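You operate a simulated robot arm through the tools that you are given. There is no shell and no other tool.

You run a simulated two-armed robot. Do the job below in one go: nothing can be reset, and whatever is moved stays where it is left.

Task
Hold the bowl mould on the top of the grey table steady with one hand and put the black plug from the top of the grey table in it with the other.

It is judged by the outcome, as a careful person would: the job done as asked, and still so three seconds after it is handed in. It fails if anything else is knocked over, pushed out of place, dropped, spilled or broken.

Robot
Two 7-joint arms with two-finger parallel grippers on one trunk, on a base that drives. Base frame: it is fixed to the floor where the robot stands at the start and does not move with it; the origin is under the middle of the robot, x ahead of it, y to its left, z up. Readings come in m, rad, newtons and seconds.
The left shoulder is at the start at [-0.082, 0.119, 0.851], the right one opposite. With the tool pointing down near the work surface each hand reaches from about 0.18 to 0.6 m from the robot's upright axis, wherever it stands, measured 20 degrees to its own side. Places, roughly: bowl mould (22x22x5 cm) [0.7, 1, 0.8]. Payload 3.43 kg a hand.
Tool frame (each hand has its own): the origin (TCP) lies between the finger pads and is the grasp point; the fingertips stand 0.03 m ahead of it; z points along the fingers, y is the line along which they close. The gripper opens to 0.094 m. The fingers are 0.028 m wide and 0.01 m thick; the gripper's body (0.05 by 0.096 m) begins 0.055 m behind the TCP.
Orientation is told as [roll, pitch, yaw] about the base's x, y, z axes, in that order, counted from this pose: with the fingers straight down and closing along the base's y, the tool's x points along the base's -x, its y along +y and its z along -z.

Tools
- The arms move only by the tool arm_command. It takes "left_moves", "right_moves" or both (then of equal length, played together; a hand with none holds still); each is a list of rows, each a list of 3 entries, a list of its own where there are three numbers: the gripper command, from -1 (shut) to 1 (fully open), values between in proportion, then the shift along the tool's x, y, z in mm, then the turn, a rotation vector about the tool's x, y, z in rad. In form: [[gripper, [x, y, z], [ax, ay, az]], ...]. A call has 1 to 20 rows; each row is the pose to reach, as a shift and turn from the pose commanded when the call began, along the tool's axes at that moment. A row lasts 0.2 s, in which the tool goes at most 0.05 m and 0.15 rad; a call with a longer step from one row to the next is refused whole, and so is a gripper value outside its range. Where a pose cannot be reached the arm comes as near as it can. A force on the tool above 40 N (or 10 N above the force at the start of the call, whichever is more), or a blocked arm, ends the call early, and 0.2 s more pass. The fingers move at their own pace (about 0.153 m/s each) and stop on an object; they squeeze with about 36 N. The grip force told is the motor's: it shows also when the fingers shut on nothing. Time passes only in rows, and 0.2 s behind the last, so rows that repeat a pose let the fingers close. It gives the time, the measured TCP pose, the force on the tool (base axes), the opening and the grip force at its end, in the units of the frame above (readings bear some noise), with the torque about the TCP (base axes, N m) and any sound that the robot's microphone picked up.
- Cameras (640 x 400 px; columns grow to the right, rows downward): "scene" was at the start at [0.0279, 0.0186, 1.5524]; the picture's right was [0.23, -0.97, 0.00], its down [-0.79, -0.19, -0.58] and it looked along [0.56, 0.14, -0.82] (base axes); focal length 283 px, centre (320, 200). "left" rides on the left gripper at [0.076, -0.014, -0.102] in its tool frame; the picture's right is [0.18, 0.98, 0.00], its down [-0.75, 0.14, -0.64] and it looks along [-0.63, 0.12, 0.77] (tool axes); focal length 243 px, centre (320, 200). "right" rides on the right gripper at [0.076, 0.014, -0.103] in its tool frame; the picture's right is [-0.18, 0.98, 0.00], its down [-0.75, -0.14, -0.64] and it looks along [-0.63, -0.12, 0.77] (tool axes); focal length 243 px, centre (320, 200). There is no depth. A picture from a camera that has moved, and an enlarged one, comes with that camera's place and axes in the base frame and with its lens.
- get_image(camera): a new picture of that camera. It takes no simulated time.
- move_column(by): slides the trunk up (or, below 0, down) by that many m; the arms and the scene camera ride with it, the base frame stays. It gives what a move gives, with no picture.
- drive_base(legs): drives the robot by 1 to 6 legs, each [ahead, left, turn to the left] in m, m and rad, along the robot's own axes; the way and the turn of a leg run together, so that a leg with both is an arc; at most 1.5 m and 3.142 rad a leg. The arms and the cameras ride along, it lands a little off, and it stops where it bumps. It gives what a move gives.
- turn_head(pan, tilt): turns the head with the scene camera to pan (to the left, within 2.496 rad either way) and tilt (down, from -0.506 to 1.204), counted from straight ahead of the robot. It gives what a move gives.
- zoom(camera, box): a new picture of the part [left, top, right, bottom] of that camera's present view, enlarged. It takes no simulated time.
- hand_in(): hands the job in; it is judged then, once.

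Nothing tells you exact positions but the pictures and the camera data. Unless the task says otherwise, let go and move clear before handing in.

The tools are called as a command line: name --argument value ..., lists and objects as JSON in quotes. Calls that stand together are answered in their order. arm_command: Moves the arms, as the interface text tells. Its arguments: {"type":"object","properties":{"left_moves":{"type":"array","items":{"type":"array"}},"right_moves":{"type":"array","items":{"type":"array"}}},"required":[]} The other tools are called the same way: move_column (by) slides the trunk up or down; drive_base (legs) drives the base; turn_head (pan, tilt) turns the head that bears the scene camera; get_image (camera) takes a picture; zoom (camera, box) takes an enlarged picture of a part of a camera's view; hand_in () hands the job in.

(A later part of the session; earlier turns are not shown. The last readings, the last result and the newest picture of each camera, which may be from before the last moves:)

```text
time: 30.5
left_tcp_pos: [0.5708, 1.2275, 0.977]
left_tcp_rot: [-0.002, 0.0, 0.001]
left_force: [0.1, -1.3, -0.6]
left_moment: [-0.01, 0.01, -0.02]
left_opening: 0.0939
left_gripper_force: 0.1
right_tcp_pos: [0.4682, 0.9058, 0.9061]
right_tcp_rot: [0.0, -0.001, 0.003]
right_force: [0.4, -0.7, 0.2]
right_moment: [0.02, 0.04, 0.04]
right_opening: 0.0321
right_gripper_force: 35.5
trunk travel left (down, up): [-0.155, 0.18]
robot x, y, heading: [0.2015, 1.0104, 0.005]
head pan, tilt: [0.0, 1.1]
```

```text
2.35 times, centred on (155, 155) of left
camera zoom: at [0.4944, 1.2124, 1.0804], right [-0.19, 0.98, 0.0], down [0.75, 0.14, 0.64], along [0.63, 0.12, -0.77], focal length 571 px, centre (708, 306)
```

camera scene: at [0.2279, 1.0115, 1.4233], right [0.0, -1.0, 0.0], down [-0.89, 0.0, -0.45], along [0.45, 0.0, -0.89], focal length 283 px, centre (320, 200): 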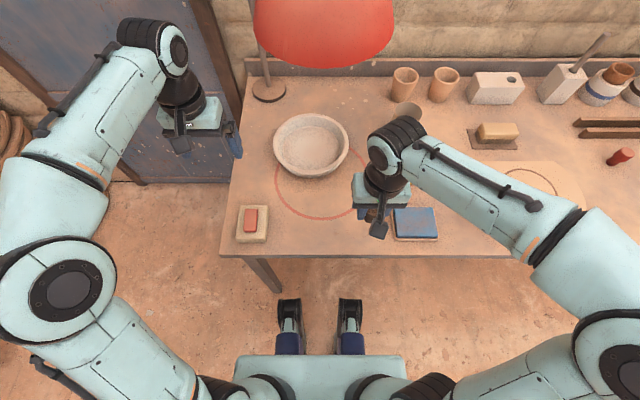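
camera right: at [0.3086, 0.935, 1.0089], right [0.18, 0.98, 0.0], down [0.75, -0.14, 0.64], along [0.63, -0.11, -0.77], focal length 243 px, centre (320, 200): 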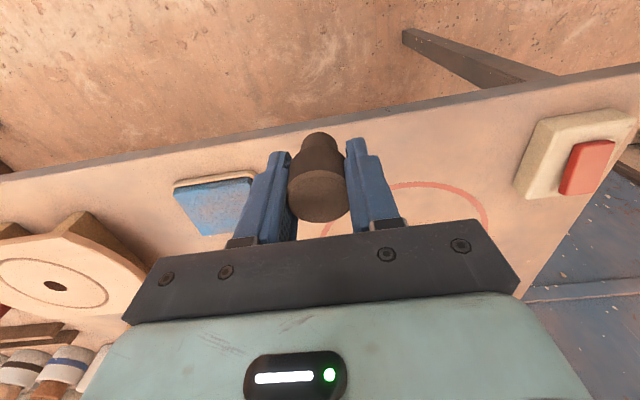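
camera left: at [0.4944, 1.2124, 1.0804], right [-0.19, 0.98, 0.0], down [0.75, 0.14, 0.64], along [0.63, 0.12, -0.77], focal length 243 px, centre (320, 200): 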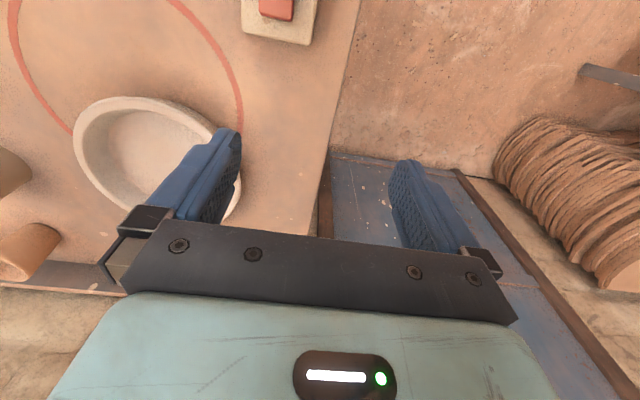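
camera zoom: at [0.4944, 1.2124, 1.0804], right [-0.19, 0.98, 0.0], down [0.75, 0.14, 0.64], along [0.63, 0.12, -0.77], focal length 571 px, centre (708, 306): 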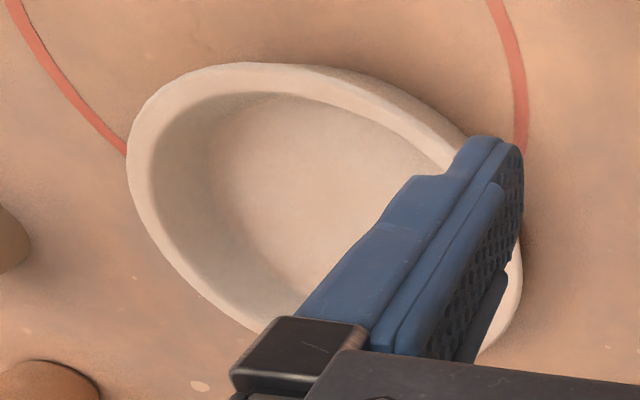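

The bowl centre is near [0.719, 1.036], rim radius about 0.1035, rim z about 0.805–0.81. I'll bring the left hand to a pre-grasp above the bowl's left rim, tilted 0.3 rad to match the wall and half open.

arm_command --left_moves '[[0.6, [-15, -5, 4], [0.02, 0, 0]], [0.3, [-32, -12, 10], [0.06, 0, 0]], [0.15, [-50, -20, 17], [0.1, 0, 0]], [0.15, [-68, -28, 25], [0.14, 0, 0]], [0.15, [-86, -37, 35], [0.18, 0, 0]], [0.15, [-104, -46, 46], [0.22, 0, 0]], [0.15, [-122, -55, 57], [0.26, 0, 0]], [0.15, [-138, -62, 68], [0.29, 0, 0]], [0.15, [-148, -67, 77], [0.3, 0, 0]], [0.15, [-148, -67, 79], [0.3, 0, 0]], [0.15, [-148, -67, 79], [0.3, 0, 0]]]'

get_image --camera "left"

get_image --camera "scene"

```text
time: 32.9
left_tcp_pos: [0.7065, 1.162, 0.8935]
left_tcp_rot: [-0.302, 0.0, 0.001]
left_force: [0.0, 0.3, -0.3]
left_moment: [-0.01, -0.02, 0.0]
left_opening: 0.0541
left_gripper_force: 0.0
left hand out of reach, approached as far as the arm can: row 8, 9, 10, 11
right_tcp_pos: [0.466, 0.9052, 0.9051]
right_tcp_rot: [0.0, 0.001, 0.001]
right_force: [-0.3, -0.4, -0.3]
right_moment: [0.03, -0.01, 0.02]
right_opening: 0.0318
right_gripper_force: 36.0
trunk travel left (down, up): [-0.155, 0.18]
robot x, y, heading: [0.2032, 1.0124, 0.0]
head pan, tilt: [0.0, 1.1]
```

```text
taken
camera left: at [0.6306, 1.1771, 0.9964], right [-0.18, 0.94, -0.29], down [0.75, 0.33, 0.57], along [0.63, -0.11, -0.77], focal length 243 px, centre (320, 200)
```

left: 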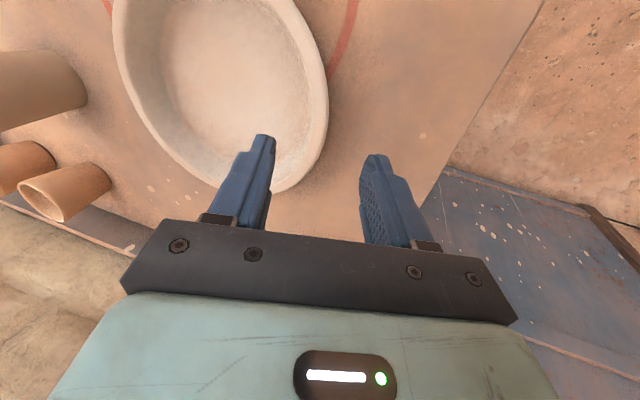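

```text
taken
camera scene: at [0.2271, 1.0116, 1.4233], right [0.0, -1.0, 0.0], down [-0.89, 0.0, -0.45], along [0.45, 0.0, -0.89], focal length 283 px, centre (320, 200)
```

scene: 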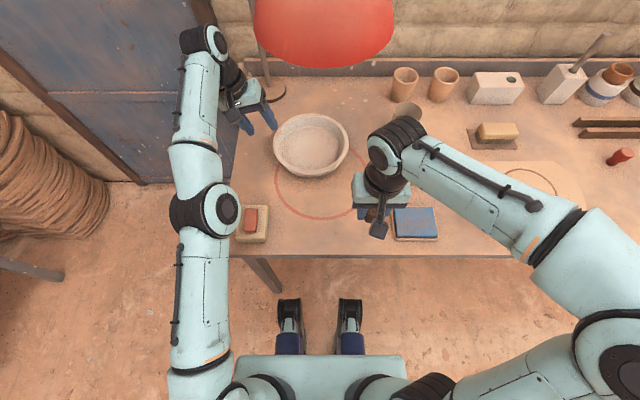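

The left arm is about 12 mm short at this height, so I'll raise the trunk 0.05 m to gain reach. Both arms still stay clear of the shade.

move_column --by 0.05

arm_command --left_moves '[[0.15, [5, 0, 10], [0, 0, 0]], [0.15, [10, 0, 25], [0, 0, 0]], [0.15, [10, 0, 40], [0, 0, 0]], [0.15, [10, 0, 40], [0, 0, 0]], [0.15, [10, 0, 40], [0, 0, 0]]]'

get_image --camera "left"

get_image --camera "scene"

```text
time: 33.9
left_tcp_pos: [0.7078, 1.1613, 0.944]
left_tcp_rot: [-0.301, -0.001, 0.001]
left_force: [-0.4, -0.4, 0.8]
left_moment: [0.0, 0.01, -0.02]
left_opening: 0.0539
left_gripper_force: 0.1
right_tcp_pos: [0.4663, 0.9061, 0.9556]
right_tcp_rot: [0.001, 0.0, 0.002]
right_force: [-0.6, 0.1, -1.0]
right_moment: [0.0, 0.03, -0.04]
right_opening: 0.0321
right_gripper_force: 36.1
trunk travel left (down, up): [-0.205, 0.13]
robot x, y, heading: [0.1995, 1.0062, -0.002]
head pan, tilt: [0.0, 1.1]
```

```text
time: 35.0
left_tcp_pos: [0.6975, 1.1486, 0.9076]
left_tcp_rot: [-0.301, 0.0, 0.001]
left_force: [0.1, -1.3, 0.5]
left_moment: [-0.03, 0.0, 0.02]
left_opening: 0.0539
left_gripper_force: 0.0
right_tcp_pos: [0.4669, 0.9058, 0.9575]
right_tcp_rot: [-0.001, 0.0, 0.001]
right_force: [0.7, -0.3, -0.6]
right_moment: [0.0, 0.01, 0.02]
right_opening: 0.0322
right_gripper_force: 36.2
trunk travel left (down, up): [-0.205, 0.13]
robot x, y, heading: [0.1991, 1.0088, 0.006]
head pan, tilt: [0.0, 1.1]
```

```text
taken
camera left: at [0.6212, 1.1654, 1.01], right [-0.19, 0.94, -0.29], down [0.75, 0.33, 0.57], along [0.63, -0.11, -0.77], focal length 243 px, centre (320, 200)
```

left: 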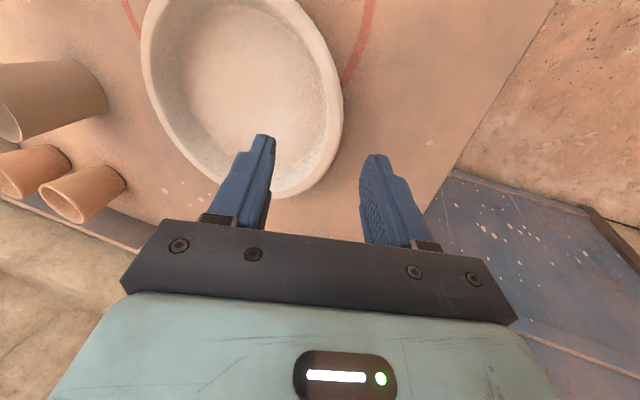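

```text
taken
camera scene: at [0.2215, 1.0117, 1.4718], right [0.0, -1.0, 0.0], down [-0.89, 0.0, -0.45], along [0.45, 0.0, -0.89], focal length 283 px, centre (320, 200)
```

scene: 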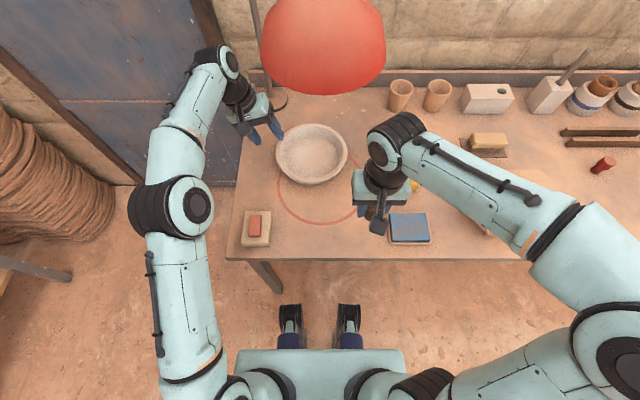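

The left hand is above the rim, and the wall's mid-line lies about 11 mm further outward along the tool's y. I'll shift and go down part of the way along the tilted axis, then look again.

arm_command --left_moves '[[0.15, [-4, 4, 8], [0, 0, 0]], [0.15, [-8, 8, 18], [0, 0, 0]], [0.15, [-12, 11, 30], [0, 0, 0]], [0.15, [-12, 11, 42], [0, 0, 0]], [0.15, [-12, 11, 54], [0, 0, 0]], [0.15, [-12, 11, 54], [0, 0, 0]]]'

get_image --camera "left"

zoom --camera "scene" --box '[215, 90, 365, 200]'

```text
time: 36.5
left_tcp_pos: [0.7095, 1.1431, 0.8519]
left_tcp_rot: [-0.3, 0.002, 0.002]
left_force: [0.7, 0.3, 0.2]
left_moment: [-0.01, 0.01, 0.02]
left_opening: 0.054
left_gripper_force: 0.0
right_tcp_pos: [0.4659, 0.9055, 0.9563]
right_tcp_rot: [-0.001, -0.001, 0.0]
right_force: [-0.5, 0.7, 0.2]
right_moment: [-0.01, -0.01, 0.01]
right_opening: 0.0321
right_gripper_force: 36.0
trunk travel left (down, up): [-0.205, 0.13]
robot x, y, heading: [0.199, 1.0112, 0.003]
head pan, tilt: [0.0, 1.1]
```

```text
taken
camera left: at [0.6336, 1.1607, 0.9549], right [-0.19, 0.94, -0.29], down [0.75, 0.33, 0.57], along [0.63, -0.11, -0.77], focal length 243 px, centre (320, 200)
```

left: 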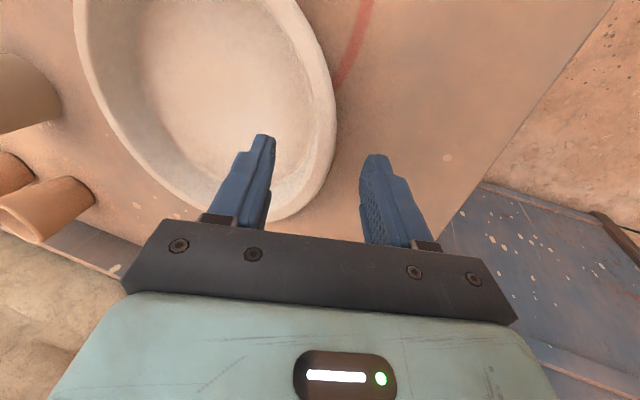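

```text
3.64 times, centred on (290, 145) of scene
camera zoom: at [0.2214, 1.0117, 1.4718], right [0.0, -1.0, 0.0], down [-0.89, 0.0, -0.45], along [0.45, 0.0, -0.89], focal length 1029 px, centre (429, 400)
```

zoom: 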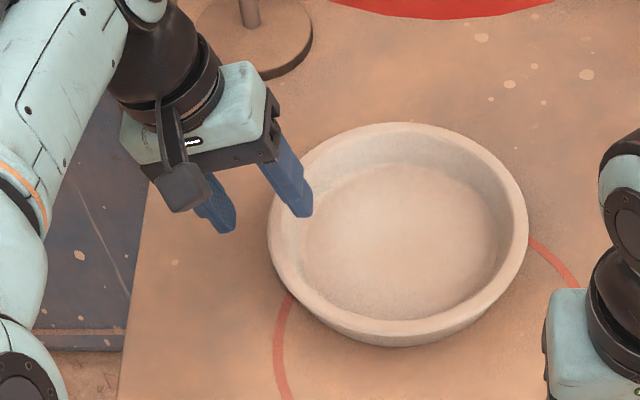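

The fingers straddle the rim. I'll zoom in to check the centring at rim height.

zoom --camera "left" --box '[230, 80, 410, 240]'

```text
2.50 times, centred on (320, 160) of left
camera zoom: at [0.6336, 1.1607, 0.9549], right [-0.19, 0.94, -0.29], down [0.75, 0.33, 0.57], along [0.63, -0.11, -0.77], focal length 606 px, centre (320, 300)
```

zoom: 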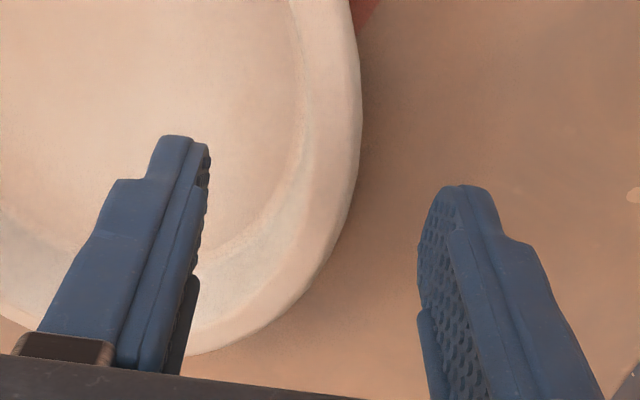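

The rim wall is centred within 2 mm between the fingers. I'll go down the last 38 mm along the tilted axis.

arm_command --left_moves '[[0.15, [0, 1, 8], [0, 0, 0]], [0.15, [0, 1.5, 16], [0, 0, 0]], [0.15, [0, 1.5, 23], [0, 0, 0]], [0.15, [0, 1.5, 29], [0, 0, 0]], [0.15, [0, 1.5, 34], [0, 0, 0]], [0.15, [0, 1.5, 38], [0, 0, 0]], [0.15, [0, 1.5, 38], [0, 0, 0]]]'

get_image --camera "left"

zoom --camera "left" --box '[230, 80, 410, 240]'

zoom --camera "scene" --box '[215, 90, 365, 200]'

```text
time: 38.0
left_tcp_pos: [0.7105, 1.1329, 0.8145]
left_tcp_rot: [-0.299, -0.002, 0.001]
left_force: [-0.5, -0.3, -0.6]
left_moment: [0.02, 0.0, 0.0]
left_opening: 0.0541
left_gripper_force: 0.1
right_tcp_pos: [0.4664, 0.9052, 0.9567]
right_tcp_rot: [0.0, 0.0, 0.003]
right_force: [0.1, -0.4, -1.3]
right_moment: [0.0, -0.02, 0.0]
right_opening: 0.0323
right_gripper_force: 36.0
trunk travel left (down, up): [-0.205, 0.13]
robot x, y, heading: [0.2001, 1.0089, -0.0]
head pan, tilt: [0.0, 1.1]
```

```text
taken
camera left: at [0.6336, 1.1496, 0.9174], right [-0.19, 0.94, -0.29], down [0.75, 0.33, 0.57], along [0.63, -0.11, -0.77], focal length 243 px, centre (320, 200)
```

left: 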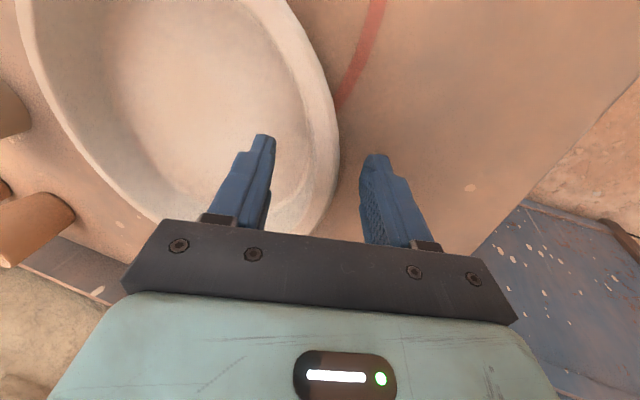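

```text
2.50 times, centred on (320, 160) of left
camera zoom: at [0.6336, 1.1496, 0.9174], right [-0.19, 0.94, -0.29], down [0.75, 0.33, 0.57], along [0.63, -0.11, -0.77], focal length 606 px, centre (320, 300)
```

zoom: 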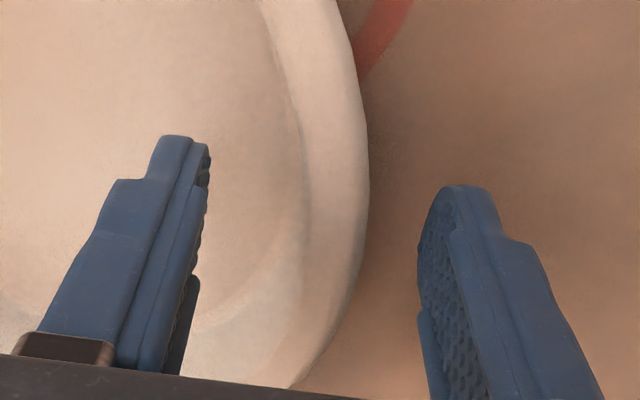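

```text
3.64 times, centred on (290, 145) of scene
camera zoom: at [0.2214, 1.0117, 1.4718], right [0.0, -1.0, 0.0], down [-0.89, 0.0, -0.45], along [0.45, 0.0, -0.89], focal length 1029 px, centre (429, 400)
```

zoom: 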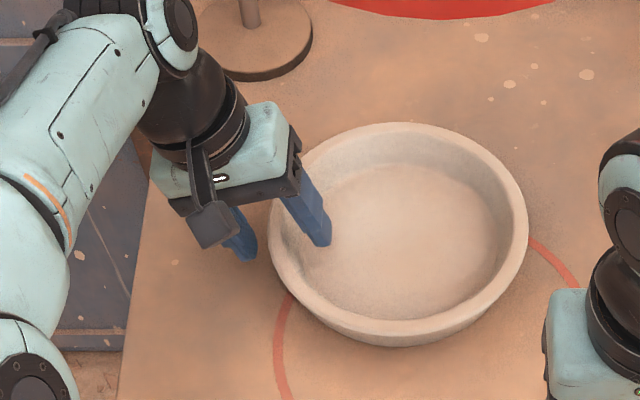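

The wall sits about 2 mm outward of centre at TCP level. I'll correct that and close gently in steps to hold the bowl by its rim.

arm_command --left_moves '[[0.0, [0, 2, 0], [0, 0, 0]], [-0.2, [0, 2, 0], [0, 0, 0]], [-0.35, [0, 2, 0], [0, 0, 0]], [-0.45, [0, 2, 0], [0, 0, 0]], [-0.52, [0, 2, 0], [0, 0, 0]], [-0.58, [0, 2, 0], [0, 0, 0]], [-0.64, [0, 2, 0], [0, 0, 0]], [-0.7, [0, 2, 0], [0, 0, 0]], [-0.76, [0, 2, 0], [0, 0, 0]], [-0.82, [0, 2, 0], [0, 0, 0]], [-0.9, [0, 2, 0], [0, 0, 0]], [-1, [0, 2, 0], [0, 0, 0]], [-1, [0, 2, 0], [0, 0, 0]]]'

get_image --camera "left"

zoom --camera "scene" --box '[215, 90, 365, 200]'

```text
time: 40.9
left_tcp_pos: [0.7096, 1.1344, 0.8136]
left_tcp_rot: [-0.301, -0.001, 0.003]
left_force: [-0.8, -2.6, 1.0]
left_moment: [-0.41, -0.53, -0.39]
left_opening: 0.0159
left_gripper_force: 35.1
right_tcp_pos: [0.4656, 0.9047, 0.9567]
right_tcp_rot: [0.0, -0.001, 0.001]
right_force: [-0.5, -0.3, -0.6]
right_moment: [-0.02, 0.02, 0.01]
right_opening: 0.0321
right_gripper_force: 35.9
trunk travel left (down, up): [-0.205, 0.13]
robot x, y, heading: [0.1984, 1.013, 0.0]
head pan, tilt: [0.0, 1.1]
```

```text
taken
camera left: at [0.6331, 1.1516, 0.9169], right [-0.18, 0.94, -0.29], down [0.75, 0.33, 0.57], along [0.63, -0.11, -0.77], focal length 243 px, centre (320, 200)
```

left: 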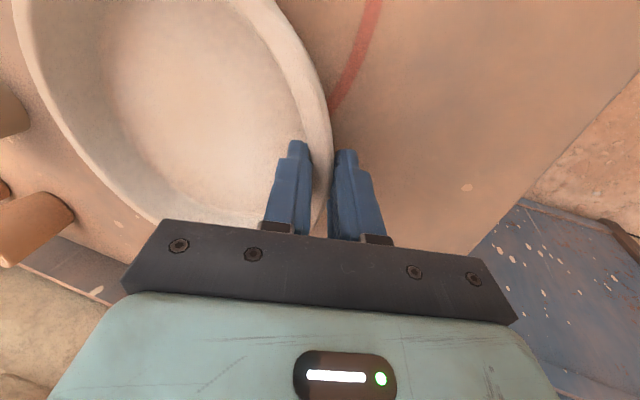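

```text
3.64 times, centred on (290, 145) of scene
camera zoom: at [0.2211, 1.0114, 1.4718], right [0.0, -1.0, 0.0], down [-0.89, 0.0, -0.45], along [0.45, 0.0, -0.89], focal length 1029 px, centre (429, 400)
```

zoom: 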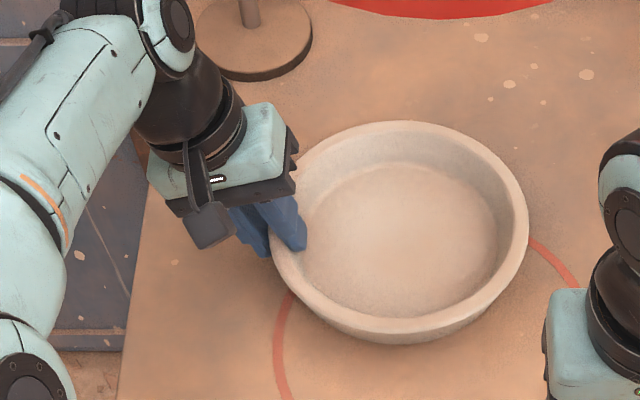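

The left hand now holds the rim at 16 mm opening, and the bowl has hardly moved. I'll bring the right hand down low and forward under the lamp toward the bowl, stopping partway to check.

arm_command --right_moves '[[-1, [-6, 5, 15], [0, 0, 0]], [-1, [-12, 10, 34], [0, 0, 0]], [-1, [-18, 15, 54], [0, 0, 0]], [-1, [-24, 20, 72], [0, 0, 0]], [-1, [-32, 23, 84], [0, 0, 0]], [-1, [-46, 29, 84], [0, 0, 0]], [-1, [-62, 35, 84], [0, 0, 0]], [-1, [-78, 42, 84], [0, 0, 0]], [-1, [-94, 48, 84], [0, 0, 0]], [-1, [-110, 55, 84], [0, 0, 0]], [-1, [-110, 55, 84], [0, 0, 0]]]'

get_image --camera "scene"

get_image --camera "right"

get_image --camera "left"

```text
time: 43.2
left_tcp_pos: [0.7097, 1.1345, 0.813]
left_tcp_rot: [-0.301, 0.0, 0.002]
left_force: [-1.6, -2.9, 0.9]
left_moment: [-0.37, -0.65, -0.31]
left_opening: 0.0163
left_gripper_force: 36.1
right_tcp_pos: [0.5757, 0.9595, 0.8723]
right_tcp_rot: [-0.001, 0.001, 0.002]
right_force: [-0.4, 0.2, 0.2]
right_moment: [0.0, 0.02, 0.03]
right_opening: 0.0322
right_gripper_force: 35.6
trunk travel left (down, up): [-0.205, 0.13]
robot x, y, heading: [0.2009, 1.0104, -0.004]
head pan, tilt: [0.0, 1.1]
```

```text
taken
camera scene: at [0.2211, 1.0114, 1.4718], right [0.0, -1.0, 0.0], down [-0.89, 0.0, -0.45], along [0.45, 0.0, -0.89], focal length 283 px, centre (320, 200)
```

scene: 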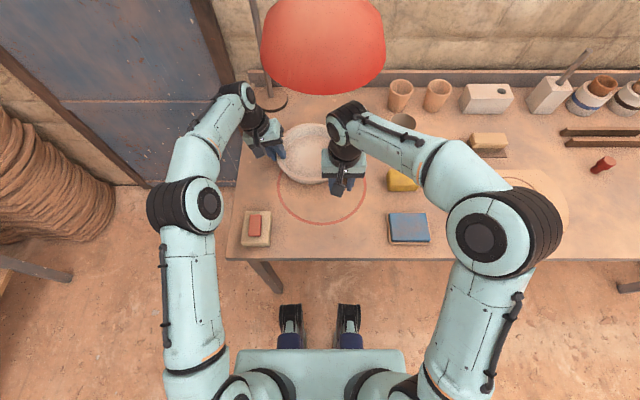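

```text
taken
camera right: at [0.4982, 0.9736, 0.975], right [0.18, 0.98, 0.0], down [0.75, -0.14, 0.64], along [0.63, -0.12, -0.77], focal length 243 px, centre (320, 200)
```

right: 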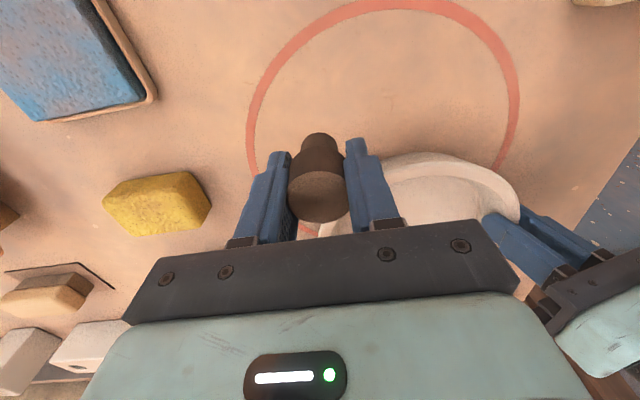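

```text
taken
camera left: at [0.6331, 1.1518, 0.9168], right [-0.19, 0.94, -0.29], down [0.75, 0.33, 0.57], along [0.63, -0.11, -0.77], focal length 243 px, centre (320, 200)
```

left: 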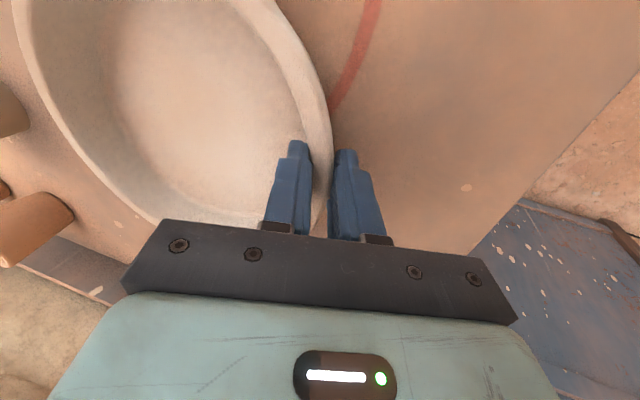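

The right wrist top is near z = 1.12, under the lamp rim at 1.173, and the elbow is off to the right. I continue forward to above the bowl's middle.

arm_command --right_moves '[[-1, [-16, 6, 0], [0, 0, 0]], [-1, [-32, 13, 0], [0, 0, 0]], [-1, [-48, 19, 0], [0, 0, 0]], [-1, [-64, 26, 0], [0, 0, 0]], [-1, [-80, 32, 0], [0, 0, 0]], [-1, [-96, 38, 0], [0, 0, 0]], [-1, [-110, 44, 0], [0, 0, 0]], [-1, [-120, 48, 0], [0, 0, 0]], [-1, [-124, 50, 0], [0, 0, 0]], [-1, [-124, 50, 0], [0, 0, 0]]]'

get_image --camera "scene"

get_image --camera "right"

get_image --camera "left"

```text
time: 45.5
left_tcp_pos: [0.7094, 1.1347, 0.8138]
left_tcp_rot: [-0.3, 0.001, 0.002]
left_force: [-1.2, -1.3, 1.7]
left_moment: [-0.33, -0.57, -0.36]
left_opening: 0.0162
left_gripper_force: 35.6
right_tcp_pos: [0.7001, 1.0097, 0.8749]
right_tcp_rot: [0.0, 0.0, 0.003]
right_force: [0.3, -0.2, 0.7]
right_moment: [0.02, -0.02, 0.0]
right_opening: 0.0318
right_gripper_force: 35.8
trunk travel left (down, up): [-0.205, 0.13]
robot x, y, heading: [0.1986, 1.0095, 0.004]
head pan, tilt: [0.0, 1.1]
```

```text
taken
camera scene: at [0.2211, 1.0114, 1.4718], right [0.0, -1.0, 0.0], down [-0.89, 0.0, -0.45], along [0.45, 0.0, -0.89], focal length 283 px, centre (320, 200)
```

scene: 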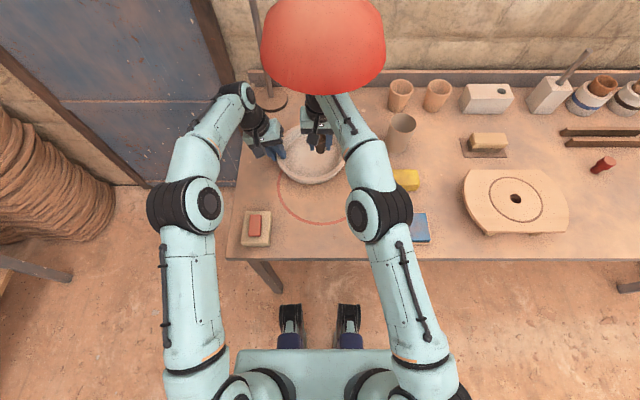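

```text
taken
camera right: at [0.6229, 1.0239, 0.9755], right [0.18, 0.98, 0.0], down [0.75, -0.14, 0.64], along [0.63, -0.12, -0.77], focal length 243 px, centre (320, 200)
```

right: 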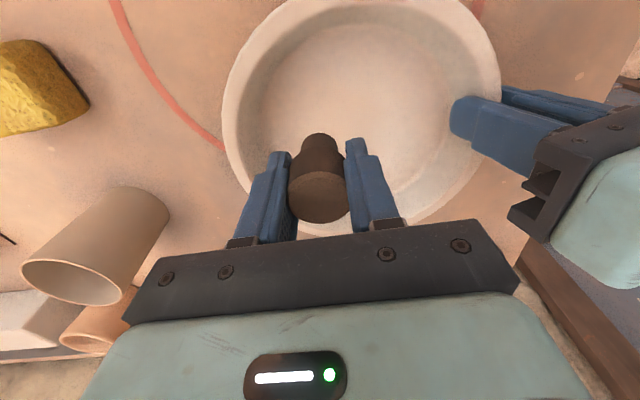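

```text
taken
camera left: at [0.6331, 1.1518, 0.9168], right [-0.18, 0.94, -0.29], down [0.75, 0.33, 0.57], along [0.63, -0.11, -0.77], focal length 243 px, centre (320, 200)
```

left: 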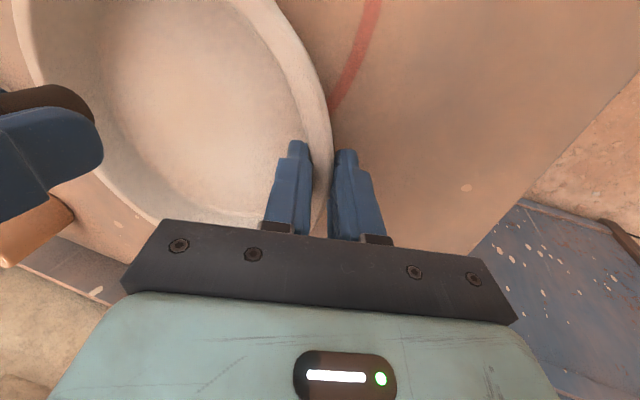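

The plug is above the bowl floor, about 3 cm from its centre and clear of the left fingers. I'll lower it most of the way, then feel for contact.

arm_command --right_moves '[[-1, [0, 0, 8], [0, 0, 0]], [-1, [0, 0, 17], [0, 0, 0]], [-1, [0, 0, 26], [0, 0, 0]], [-1, [0, 0, 34], [0, 0, 0]], [-1, [0, 0, 41], [0, 0, 0]], [-1, [0, 0, 46], [0, 0, 0]], [-1, [0, 0, 50], [0, 0, 0]], [-1, [0, 0, 50], [0, 0, 0]]]'

get_image --camera "right"

zoom --camera "left" --box '[0, 0, 330, 250]'

zoom --camera "scene" --box '[235, 80, 395, 200]'

```text
time: 47.2
left_tcp_pos: [0.7083, 1.1347, 0.8137]
left_tcp_rot: [-0.3, 0.0, 0.002]
left_force: [-2.8, -2.5, 0.5]
left_moment: [-0.35, -0.47, -0.41]
left_opening: 0.0162
left_gripper_force: 35.0
right_tcp_pos: [0.6998, 1.0111, 0.8212]
right_tcp_rot: [-0.001, -0.002, 0.001]
right_force: [-0.4, -0.2, 0.4]
right_moment: [0.0, 0.0, -0.01]
right_opening: 0.0318
right_gripper_force: 36.0
trunk travel left (down, up): [-0.205, 0.13]
robot x, y, heading: [0.2001, 1.0132, 0.002]
head pan, tilt: [0.0, 1.1]
```

```text
taken
camera right: at [0.6233, 1.0244, 0.925], right [0.18, 0.98, 0.0], down [0.75, -0.14, 0.64], along [0.63, -0.12, -0.77], focal length 243 px, centre (320, 200)
```

right: 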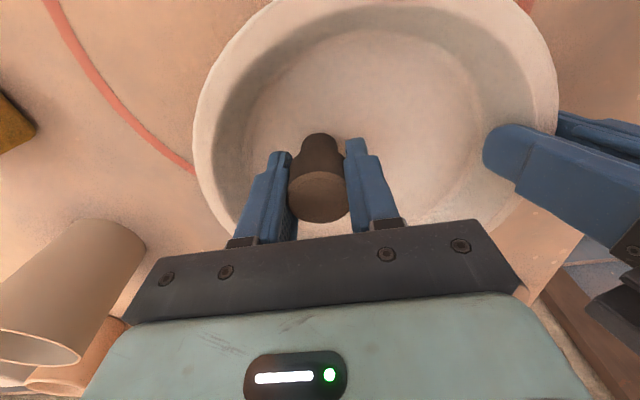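

```text
1.60 times, centred on (165, 125) of left
camera zoom: at [0.6331, 1.1518, 0.9167], right [-0.18, 0.94, -0.29], down [0.75, 0.33, 0.57], along [0.63, -0.11, -0.77], focal length 388 px, centre (568, 320)
```

zoom: 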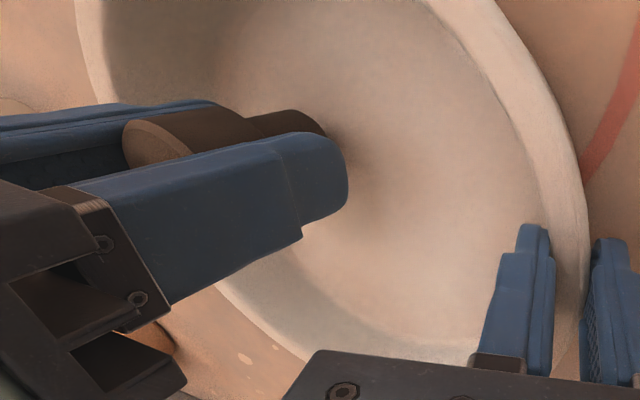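

```text
3.33 times, centred on (315, 140) of scene
camera zoom: at [0.2212, 1.0115, 1.4718], right [0.0, -1.0, 0.0], down [-0.89, 0.0, -0.45], along [0.45, 0.0, -0.89], focal length 943 px, centre (337, 400)
```

zoom: 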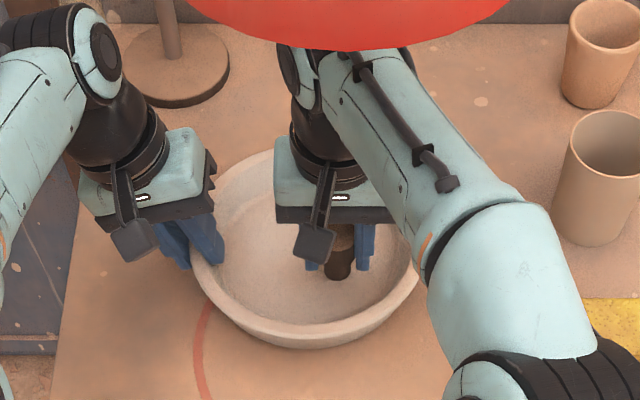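

The plug's base is just above the bowl floor. I'll lower it in 1–2 mm steps and watch the vertical force.

arm_command --right_moves '[[-1, [0, 0, 1], [0, 0, 0]], [-1, [0, 0, 2], [0, 0, 0]], [-1, [0, 0, 3], [0, 0, 0]], [-1, [0, 0, 3], [0, 0, 0]]]'

arm_command --right_moves '[[-1, [0, 0, 1], [0, 0, 0]], [-1, [0, 0, 2], [0, 0, 0]], [-1, [0, 0, 2], [0, 0, 0]]]'

zoom --camera "left" --box '[0, 0, 330, 250]'

```text
time: 48.2
left_tcp_pos: [0.7093, 1.1348, 0.8134]
left_tcp_rot: [-0.301, 0.002, 0.002]
left_force: [-1.9, -1.7, 0.3]
left_moment: [-0.31, -0.4, -0.44]
left_opening: 0.0162
left_gripper_force: 35.9
right_tcp_pos: [0.6991, 1.0105, 0.8198]
right_tcp_rot: [0.0, 0.001, 0.002]
right_force: [0.2, 0.6, -0.2]
right_moment: [0.0, 0.0, 0.01]
right_opening: 0.0319
right_gripper_force: 35.9
trunk travel left (down, up): [-0.205, 0.13]
robot x, y, heading: [0.1988, 1.0107, 0.002]
head pan, tilt: [0.0, 1.1]
```

```text
time: 49.0
left_tcp_pos: [0.7099, 1.1354, 0.8142]
left_tcp_rot: [-0.299, 0.001, 0.0]
left_force: [-2.0, -1.1, 1.1]
left_moment: [-0.32, -0.38, -0.47]
left_opening: 0.0161
left_gripper_force: 36.0
right_tcp_pos: [0.6999, 1.0116, 0.8184]
right_tcp_rot: [-0.002, 0.001, 0.002]
right_force: [0.8, 0.5, -0.5]
right_moment: [0.0, 0.02, 0.02]
right_opening: 0.0319
right_gripper_force: 36.3
trunk travel left (down, up): [-0.205, 0.13]
robot x, y, heading: [0.1955, 1.0133, -0.002]
head pan, tilt: [0.0, 1.1]
```

```text
1.60 times, centred on (165, 125) of left
camera zoom: at [0.6331, 1.1519, 0.9167], right [-0.18, 0.94, -0.29], down [0.75, 0.33, 0.57], along [0.63, -0.11, -0.77], focal length 388 px, centre (568, 320)
```

zoom: 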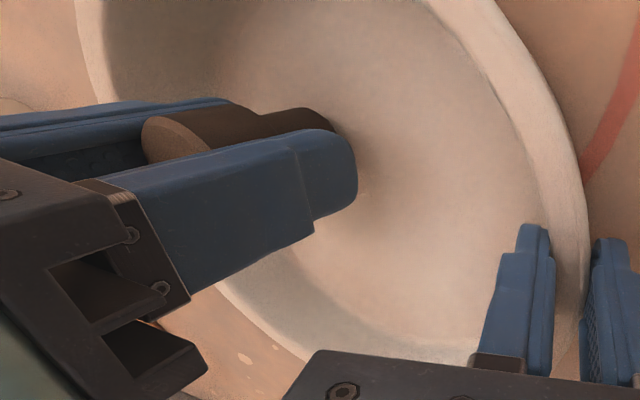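

There's no contact yet at z ≈ 0.817, so I continue down in small steps.

arm_command --right_moves '[[-1, [0, 0, 1], [0, 0, 0]], [-1, [0, 0, 2], [0, 0, 0]], [-1, [0, 0, 2], [0, 0, 0]]]'

arm_command --right_moves '[[-1, [0, 0, 1], [0, 0, 0]], [-1, [0, 0, 1.5], [0, 0, 0]], [-1, [0, 0, 1.5], [0, 0, 0]]]'

zoom --camera "left" --box '[0, 0, 330, 250]'

```text
time: 49.9
left_tcp_pos: [0.7093, 1.136, 0.8135]
left_tcp_rot: [-0.302, -0.001, 0.002]
left_force: [-1.8, -2.1, 0.7]
left_moment: [-0.3, -0.35, -0.44]
left_opening: 0.0161
left_gripper_force: 36.0
right_tcp_pos: [0.6998, 1.0118, 0.815]
right_tcp_rot: [0.0, -0.001, 0.001]
right_force: [0.6, -0.9, -0.5]
right_moment: [-0.03, 0.01, 0.07]
right_opening: 0.032
right_gripper_force: 36.5
trunk travel left (down, up): [-0.205, 0.13]
robot x, y, heading: [0.1996, 1.0126, 0.001]
head pan, tilt: [0.0, 1.1]
```

```text
time: 50.6
left_tcp_pos: [0.7104, 1.1357, 0.8136]
left_tcp_rot: [-0.299, 0.001, 0.002]
left_force: [-1.2, -1.3, -0.1]
left_moment: [-0.3, -0.52, -0.37]
left_opening: 0.016
left_gripper_force: 36.4
right_tcp_pos: [0.6992, 1.0109, 0.8144]
right_tcp_rot: [-0.001, -0.002, 0.002]
right_force: [-1.2, -0.9, 6.6]
right_moment: [-0.03, -0.03, 0.01]
right_opening: 0.0316
right_gripper_force: 35.5
trunk travel left (down, up): [-0.205, 0.13]
robot x, y, heading: [0.1987, 1.0119, 0.005]
head pan, tilt: [0.0, 1.1]
```

```text
1.60 times, centred on (165, 125) of left
camera zoom: at [0.633, 1.1518, 0.9167], right [-0.18, 0.94, -0.29], down [0.75, 0.33, 0.57], along [0.63, -0.11, -0.77], focal length 388 px, centre (568, 320)
```

zoom: 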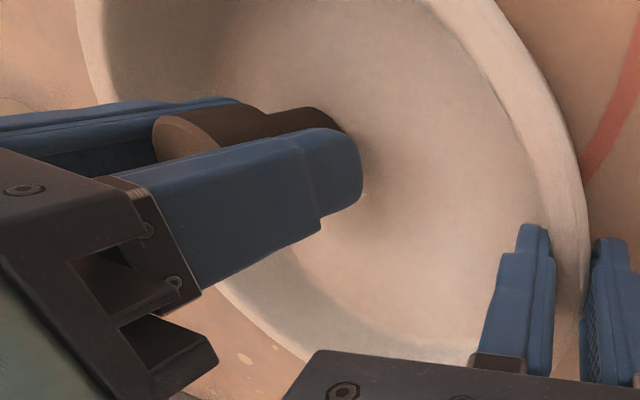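

I feel 6.6 N of upward contact, so the plug now rests on the bowl floor. I'll open the right gripper gently in place while the left keeps hold.

arm_command --right_moves '[[-0.3, [0, 0, -0.5], [0, 0, 0]], [-0.22, [0, 0, -0.5], [0, 0, 0]], [-0.12, [0, 0, -0.5], [0, 0, 0]], [0.0, [0, 0, -0.5], [0, 0, 0]], [0.05, [0, 0, -0.5], [0, 0, 0]], [0.05, [0, 0, -0.5], [0, 0, 0]]]'

get_image --camera "right"

zoom --camera "left" --box '[0, 0, 330, 250]'

```text
time: 52.0
left_tcp_pos: [0.7094, 1.1353, 0.8147]
left_tcp_rot: [-0.3, 0.001, 0.002]
left_force: [-2.5, -0.7, -0.2]
left_moment: [-0.31, -0.31, -0.46]
left_opening: 0.0158
left_gripper_force: 36.0
right_tcp_pos: [0.7003, 1.0115, 0.8144]
right_tcp_rot: [0.001, 0.001, 0.002]
right_force: [0.0, -0.2, 0.9]
right_moment: [0.01, -0.03, -0.01]
right_opening: 0.0492
right_gripper_force: 0.1
trunk travel left (down, up): [-0.205, 0.13]
robot x, y, heading: [0.1995, 1.0103, 0.002]
head pan, tilt: [0.0, 1.1]
```

```text
taken
camera right: at [0.6231, 1.0251, 0.9171], right [0.18, 0.98, 0.0], down [0.75, -0.14, 0.64], along [0.63, -0.12, -0.77], focal length 243 px, centre (320, 200)
```

right: 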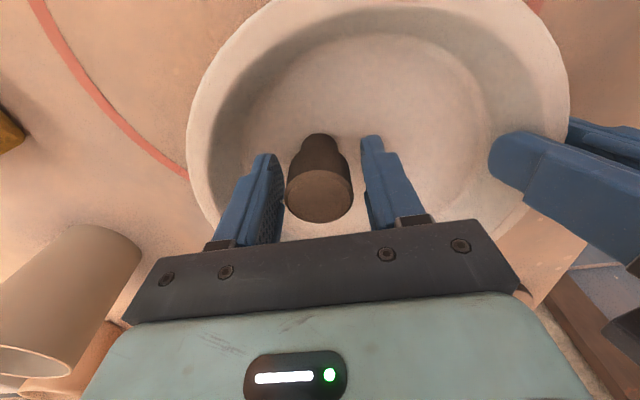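

```text
1.60 times, centred on (165, 125) of left
camera zoom: at [0.6331, 1.1519, 0.9167], right [-0.18, 0.94, -0.29], down [0.75, 0.33, 0.57], along [0.63, -0.11, -0.77], focal length 388 px, centre (568, 320)
```

zoom: 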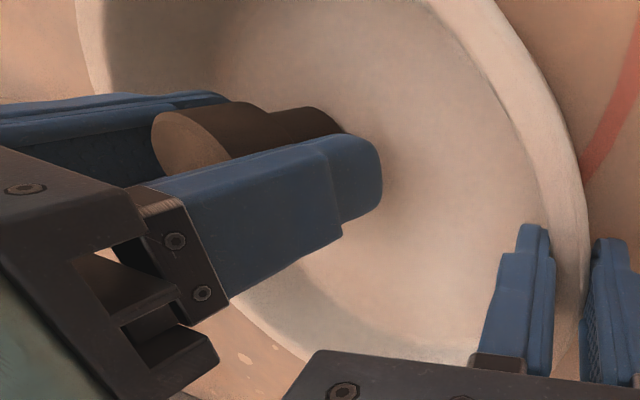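

The plug stands freely, centred between the open fingers. I'll raise the right hand straight up to z ≈ 0.874, which is still under the lamp.

arm_command --right_moves '[[0.05, [0, 0, -3], [0, 0, 0]], [0.05, [0, 0, -8], [0, 0, 0]], [0.05, [0, 0, -15], [0, 0, 0]], [0.05, [0, 0, -23], [0, 0, 0]], [0.05, [0, 0, -32], [0, 0, 0]], [0.05, [0, 0, -41], [0, 0, 0]], [0.05, [0, 0, -50], [0, 0, 0]], [0.05, [0, 0, -58], [0, 0, 0]], [0.05, [0, 0, -58], [0, 0, 0]]]'

get_image --camera "right"

get_image --camera "left"

get_image --camera "scene"

```text
time: 54.0
left_tcp_pos: [0.7088, 1.1357, 0.8146]
left_tcp_rot: [-0.302, -0.001, 0.001]
left_force: [-2.2, -0.9, 0.2]
left_moment: [-0.3, -0.3, -0.43]
left_opening: 0.0158
left_gripper_force: 36.1
right_tcp_pos: [0.6998, 1.0102, 0.8734]
right_tcp_rot: [-0.001, 0.0, 0.002]
right_force: [-0.8, 0.7, -0.1]
right_moment: [0.0, -0.03, 0.0]
right_opening: 0.0494
right_gripper_force: 0.1
trunk travel left (down, up): [-0.205, 0.13]
robot x, y, heading: [0.1994, 1.0114, 0.002]
head pan, tilt: [0.0, 1.1]
```

```text
taken
camera right: at [0.6237, 1.0249, 0.9752], right [0.18, 0.98, 0.0], down [0.75, -0.14, 0.64], along [0.63, -0.12, -0.77], focal length 243 px, centre (320, 200)
```

right: 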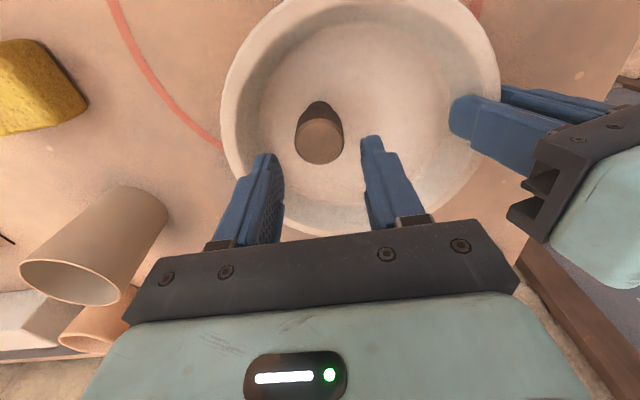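

```text
taken
camera left: at [0.6331, 1.1519, 0.9167], right [-0.18, 0.94, -0.29], down [0.75, 0.33, 0.57], along [0.63, -0.11, -0.77], focal length 243 px, centre (320, 200)
```

left: 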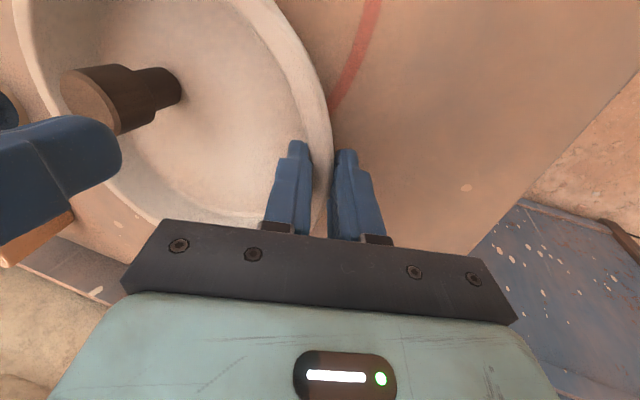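

```text
taken
camera scene: at [0.2212, 1.0116, 1.4718], right [0.0, -1.0, 0.0], down [-0.89, 0.0, -0.45], along [0.45, 0.0, -0.89], focal length 283 px, centre (320, 200)
```

scene: 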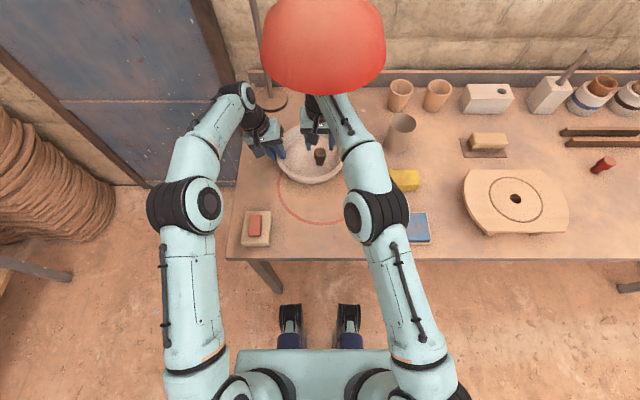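

The plug stands upright in the bowl. I'll retract the right hand along the same low path before releasing the left.

arm_command --right_moves '[[0.05, [14, -5, 0], [0, 0, 0]], [0.05, [30, -12, 0], [0, 0, 0]], [0.05, [46, -18, 0], [0, 0, 0]], [0.05, [62, -25, 0], [0, 0, 0]], [0.05, [78, -31, 0], [0, 0, 0]], [0.05, [94, -38, 0], [0, 0, 0]], [0.05, [110, -44, 0], [0, 0, 0]], [0.05, [124, -50, 0], [0, 0, 0]], [0.05, [140, -57, 0], [0, 0, 0]], [0.05, [156, -63, 0], [0, 0, 0]], [0.05, [172, -70, 0], [0, 0, 0]], [0.05, [188, -77, 0], [0, 0, 0]], [0.05, [204, -85, -8], [0, 0, 0]], [0.05, [218, -92, -25], [0, 0, 0]], [0.05, [230, -100, -45], [0, 0, 0]], [0.05, [234, -105, -62], [0, 0, 0]], [0.05, [234, -105, -62], [0, 0, 0]]]'

get_image --camera "left"

get_image --camera "scene"

```text
time: 57.6
left_tcp_pos: [0.7087, 1.1352, 0.8129]
left_tcp_rot: [-0.3, 0.0, 0.002]
left_force: [-0.7, -2.1, 0.2]
left_moment: [-0.36, -0.36, -0.24]
left_opening: 0.0159
left_gripper_force: 35.8
right_tcp_pos: [0.466, 0.904, 0.9322]
right_tcp_rot: [0.0, 0.0, 0.002]
right_force: [-0.3, 0.2, 0.1]
right_moment: [0.03, 0.0, 0.0]
right_opening: 0.0496
right_gripper_force: 0.0
trunk travel left (down, up): [-0.205, 0.13]
robot x, y, heading: [0.2007, 1.013, 0.003]
head pan, tilt: [0.0, 1.1]
```

```text
taken
camera left: at [0.6331, 1.152, 0.9167], right [-0.18, 0.94, -0.29], down [0.75, 0.33, 0.57], along [0.63, -0.11, -0.77], focal length 243 px, centre (320, 200)
```

left: 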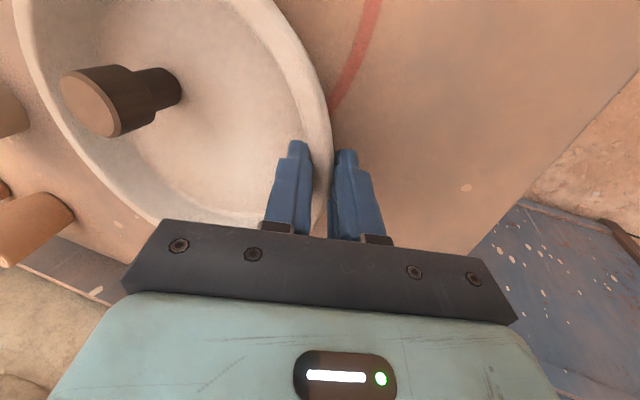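

```text
taken
camera scene: at [0.2212, 1.0117, 1.4718], right [0.0, -1.0, 0.0], down [-0.89, 0.0, -0.45], along [0.45, 0.0, -0.89], focal length 283 px, centre (320, 200)
```

scene: 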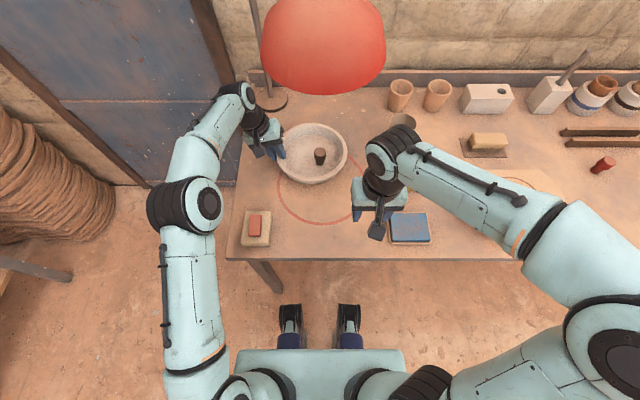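

The right hand is clear and the plug is standing in the bowl. Now I'll gently open the left gripper to release the rim.

arm_command --left_moves '[[-0.64, [0, 0, 0], [0, 0, 0]], [-0.58, [0, 0, 0], [0, 0, 0]], [-0.5, [0, 0, 0], [0, 0, 0]], [-0.4, [0, 0, 0], [0, 0, 0]], [-0.25, [0, 0, 0], [0, 0, 0]], [-0.1, [0, 0, 0], [0, 0, 0]], [0.05, [0, 0, 0], [0, 0, 0]], [0.1, [0, 0, 0], [0, 0, 0]], [0.1, [0, 0, 0], [0, 0, 0]]]'

get_image --camera "left"

zoom --camera "scene" --box '[235, 80, 395, 200]'

```text
time: 59.6
left_tcp_pos: [0.7085, 1.1345, 0.8125]
left_tcp_rot: [-0.3, -0.002, 0.001]
left_force: [0.2, -0.6, -0.2]
left_moment: [-0.01, 0.0, 0.01]
left_opening: 0.0516
left_gripper_force: 0.0
right_tcp_pos: [0.4666, 0.904, 0.9334]
right_tcp_rot: [-0.001, 0.001, 0.002]
right_force: [0.3, -0.2, 0.4]
right_moment: [-0.02, 0.02, 0.0]
right_opening: 0.0495
right_gripper_force: 0.0
trunk travel left (down, up): [-0.205, 0.13]
robot x, y, heading: [0.1996, 1.01, -0.001]
head pan, tilt: [0.0, 1.1]
```

```text
taken
camera left: at [0.6333, 1.152, 0.9167], right [-0.19, 0.94, -0.29], down [0.75, 0.33, 0.57], along [0.63, -0.11, -0.77], focal length 243 px, centre (320, 200)
```

left: 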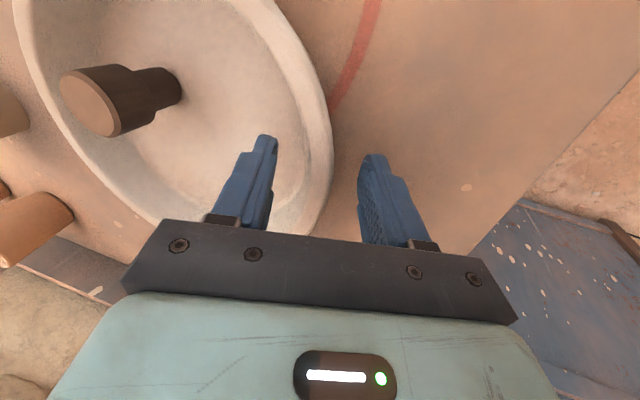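

```text
3.33 times, centred on (315, 140) of scene
camera zoom: at [0.2214, 1.0117, 1.4718], right [0.0, -1.0, 0.0], down [-0.89, 0.0, -0.45], along [0.45, 0.0, -0.89], focal length 943 px, centre (337, 400)
```

zoom: 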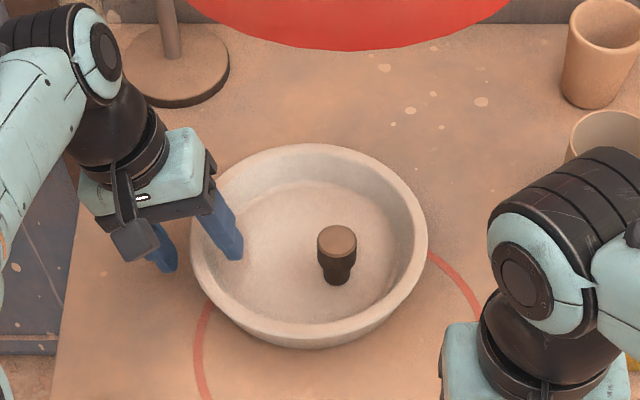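

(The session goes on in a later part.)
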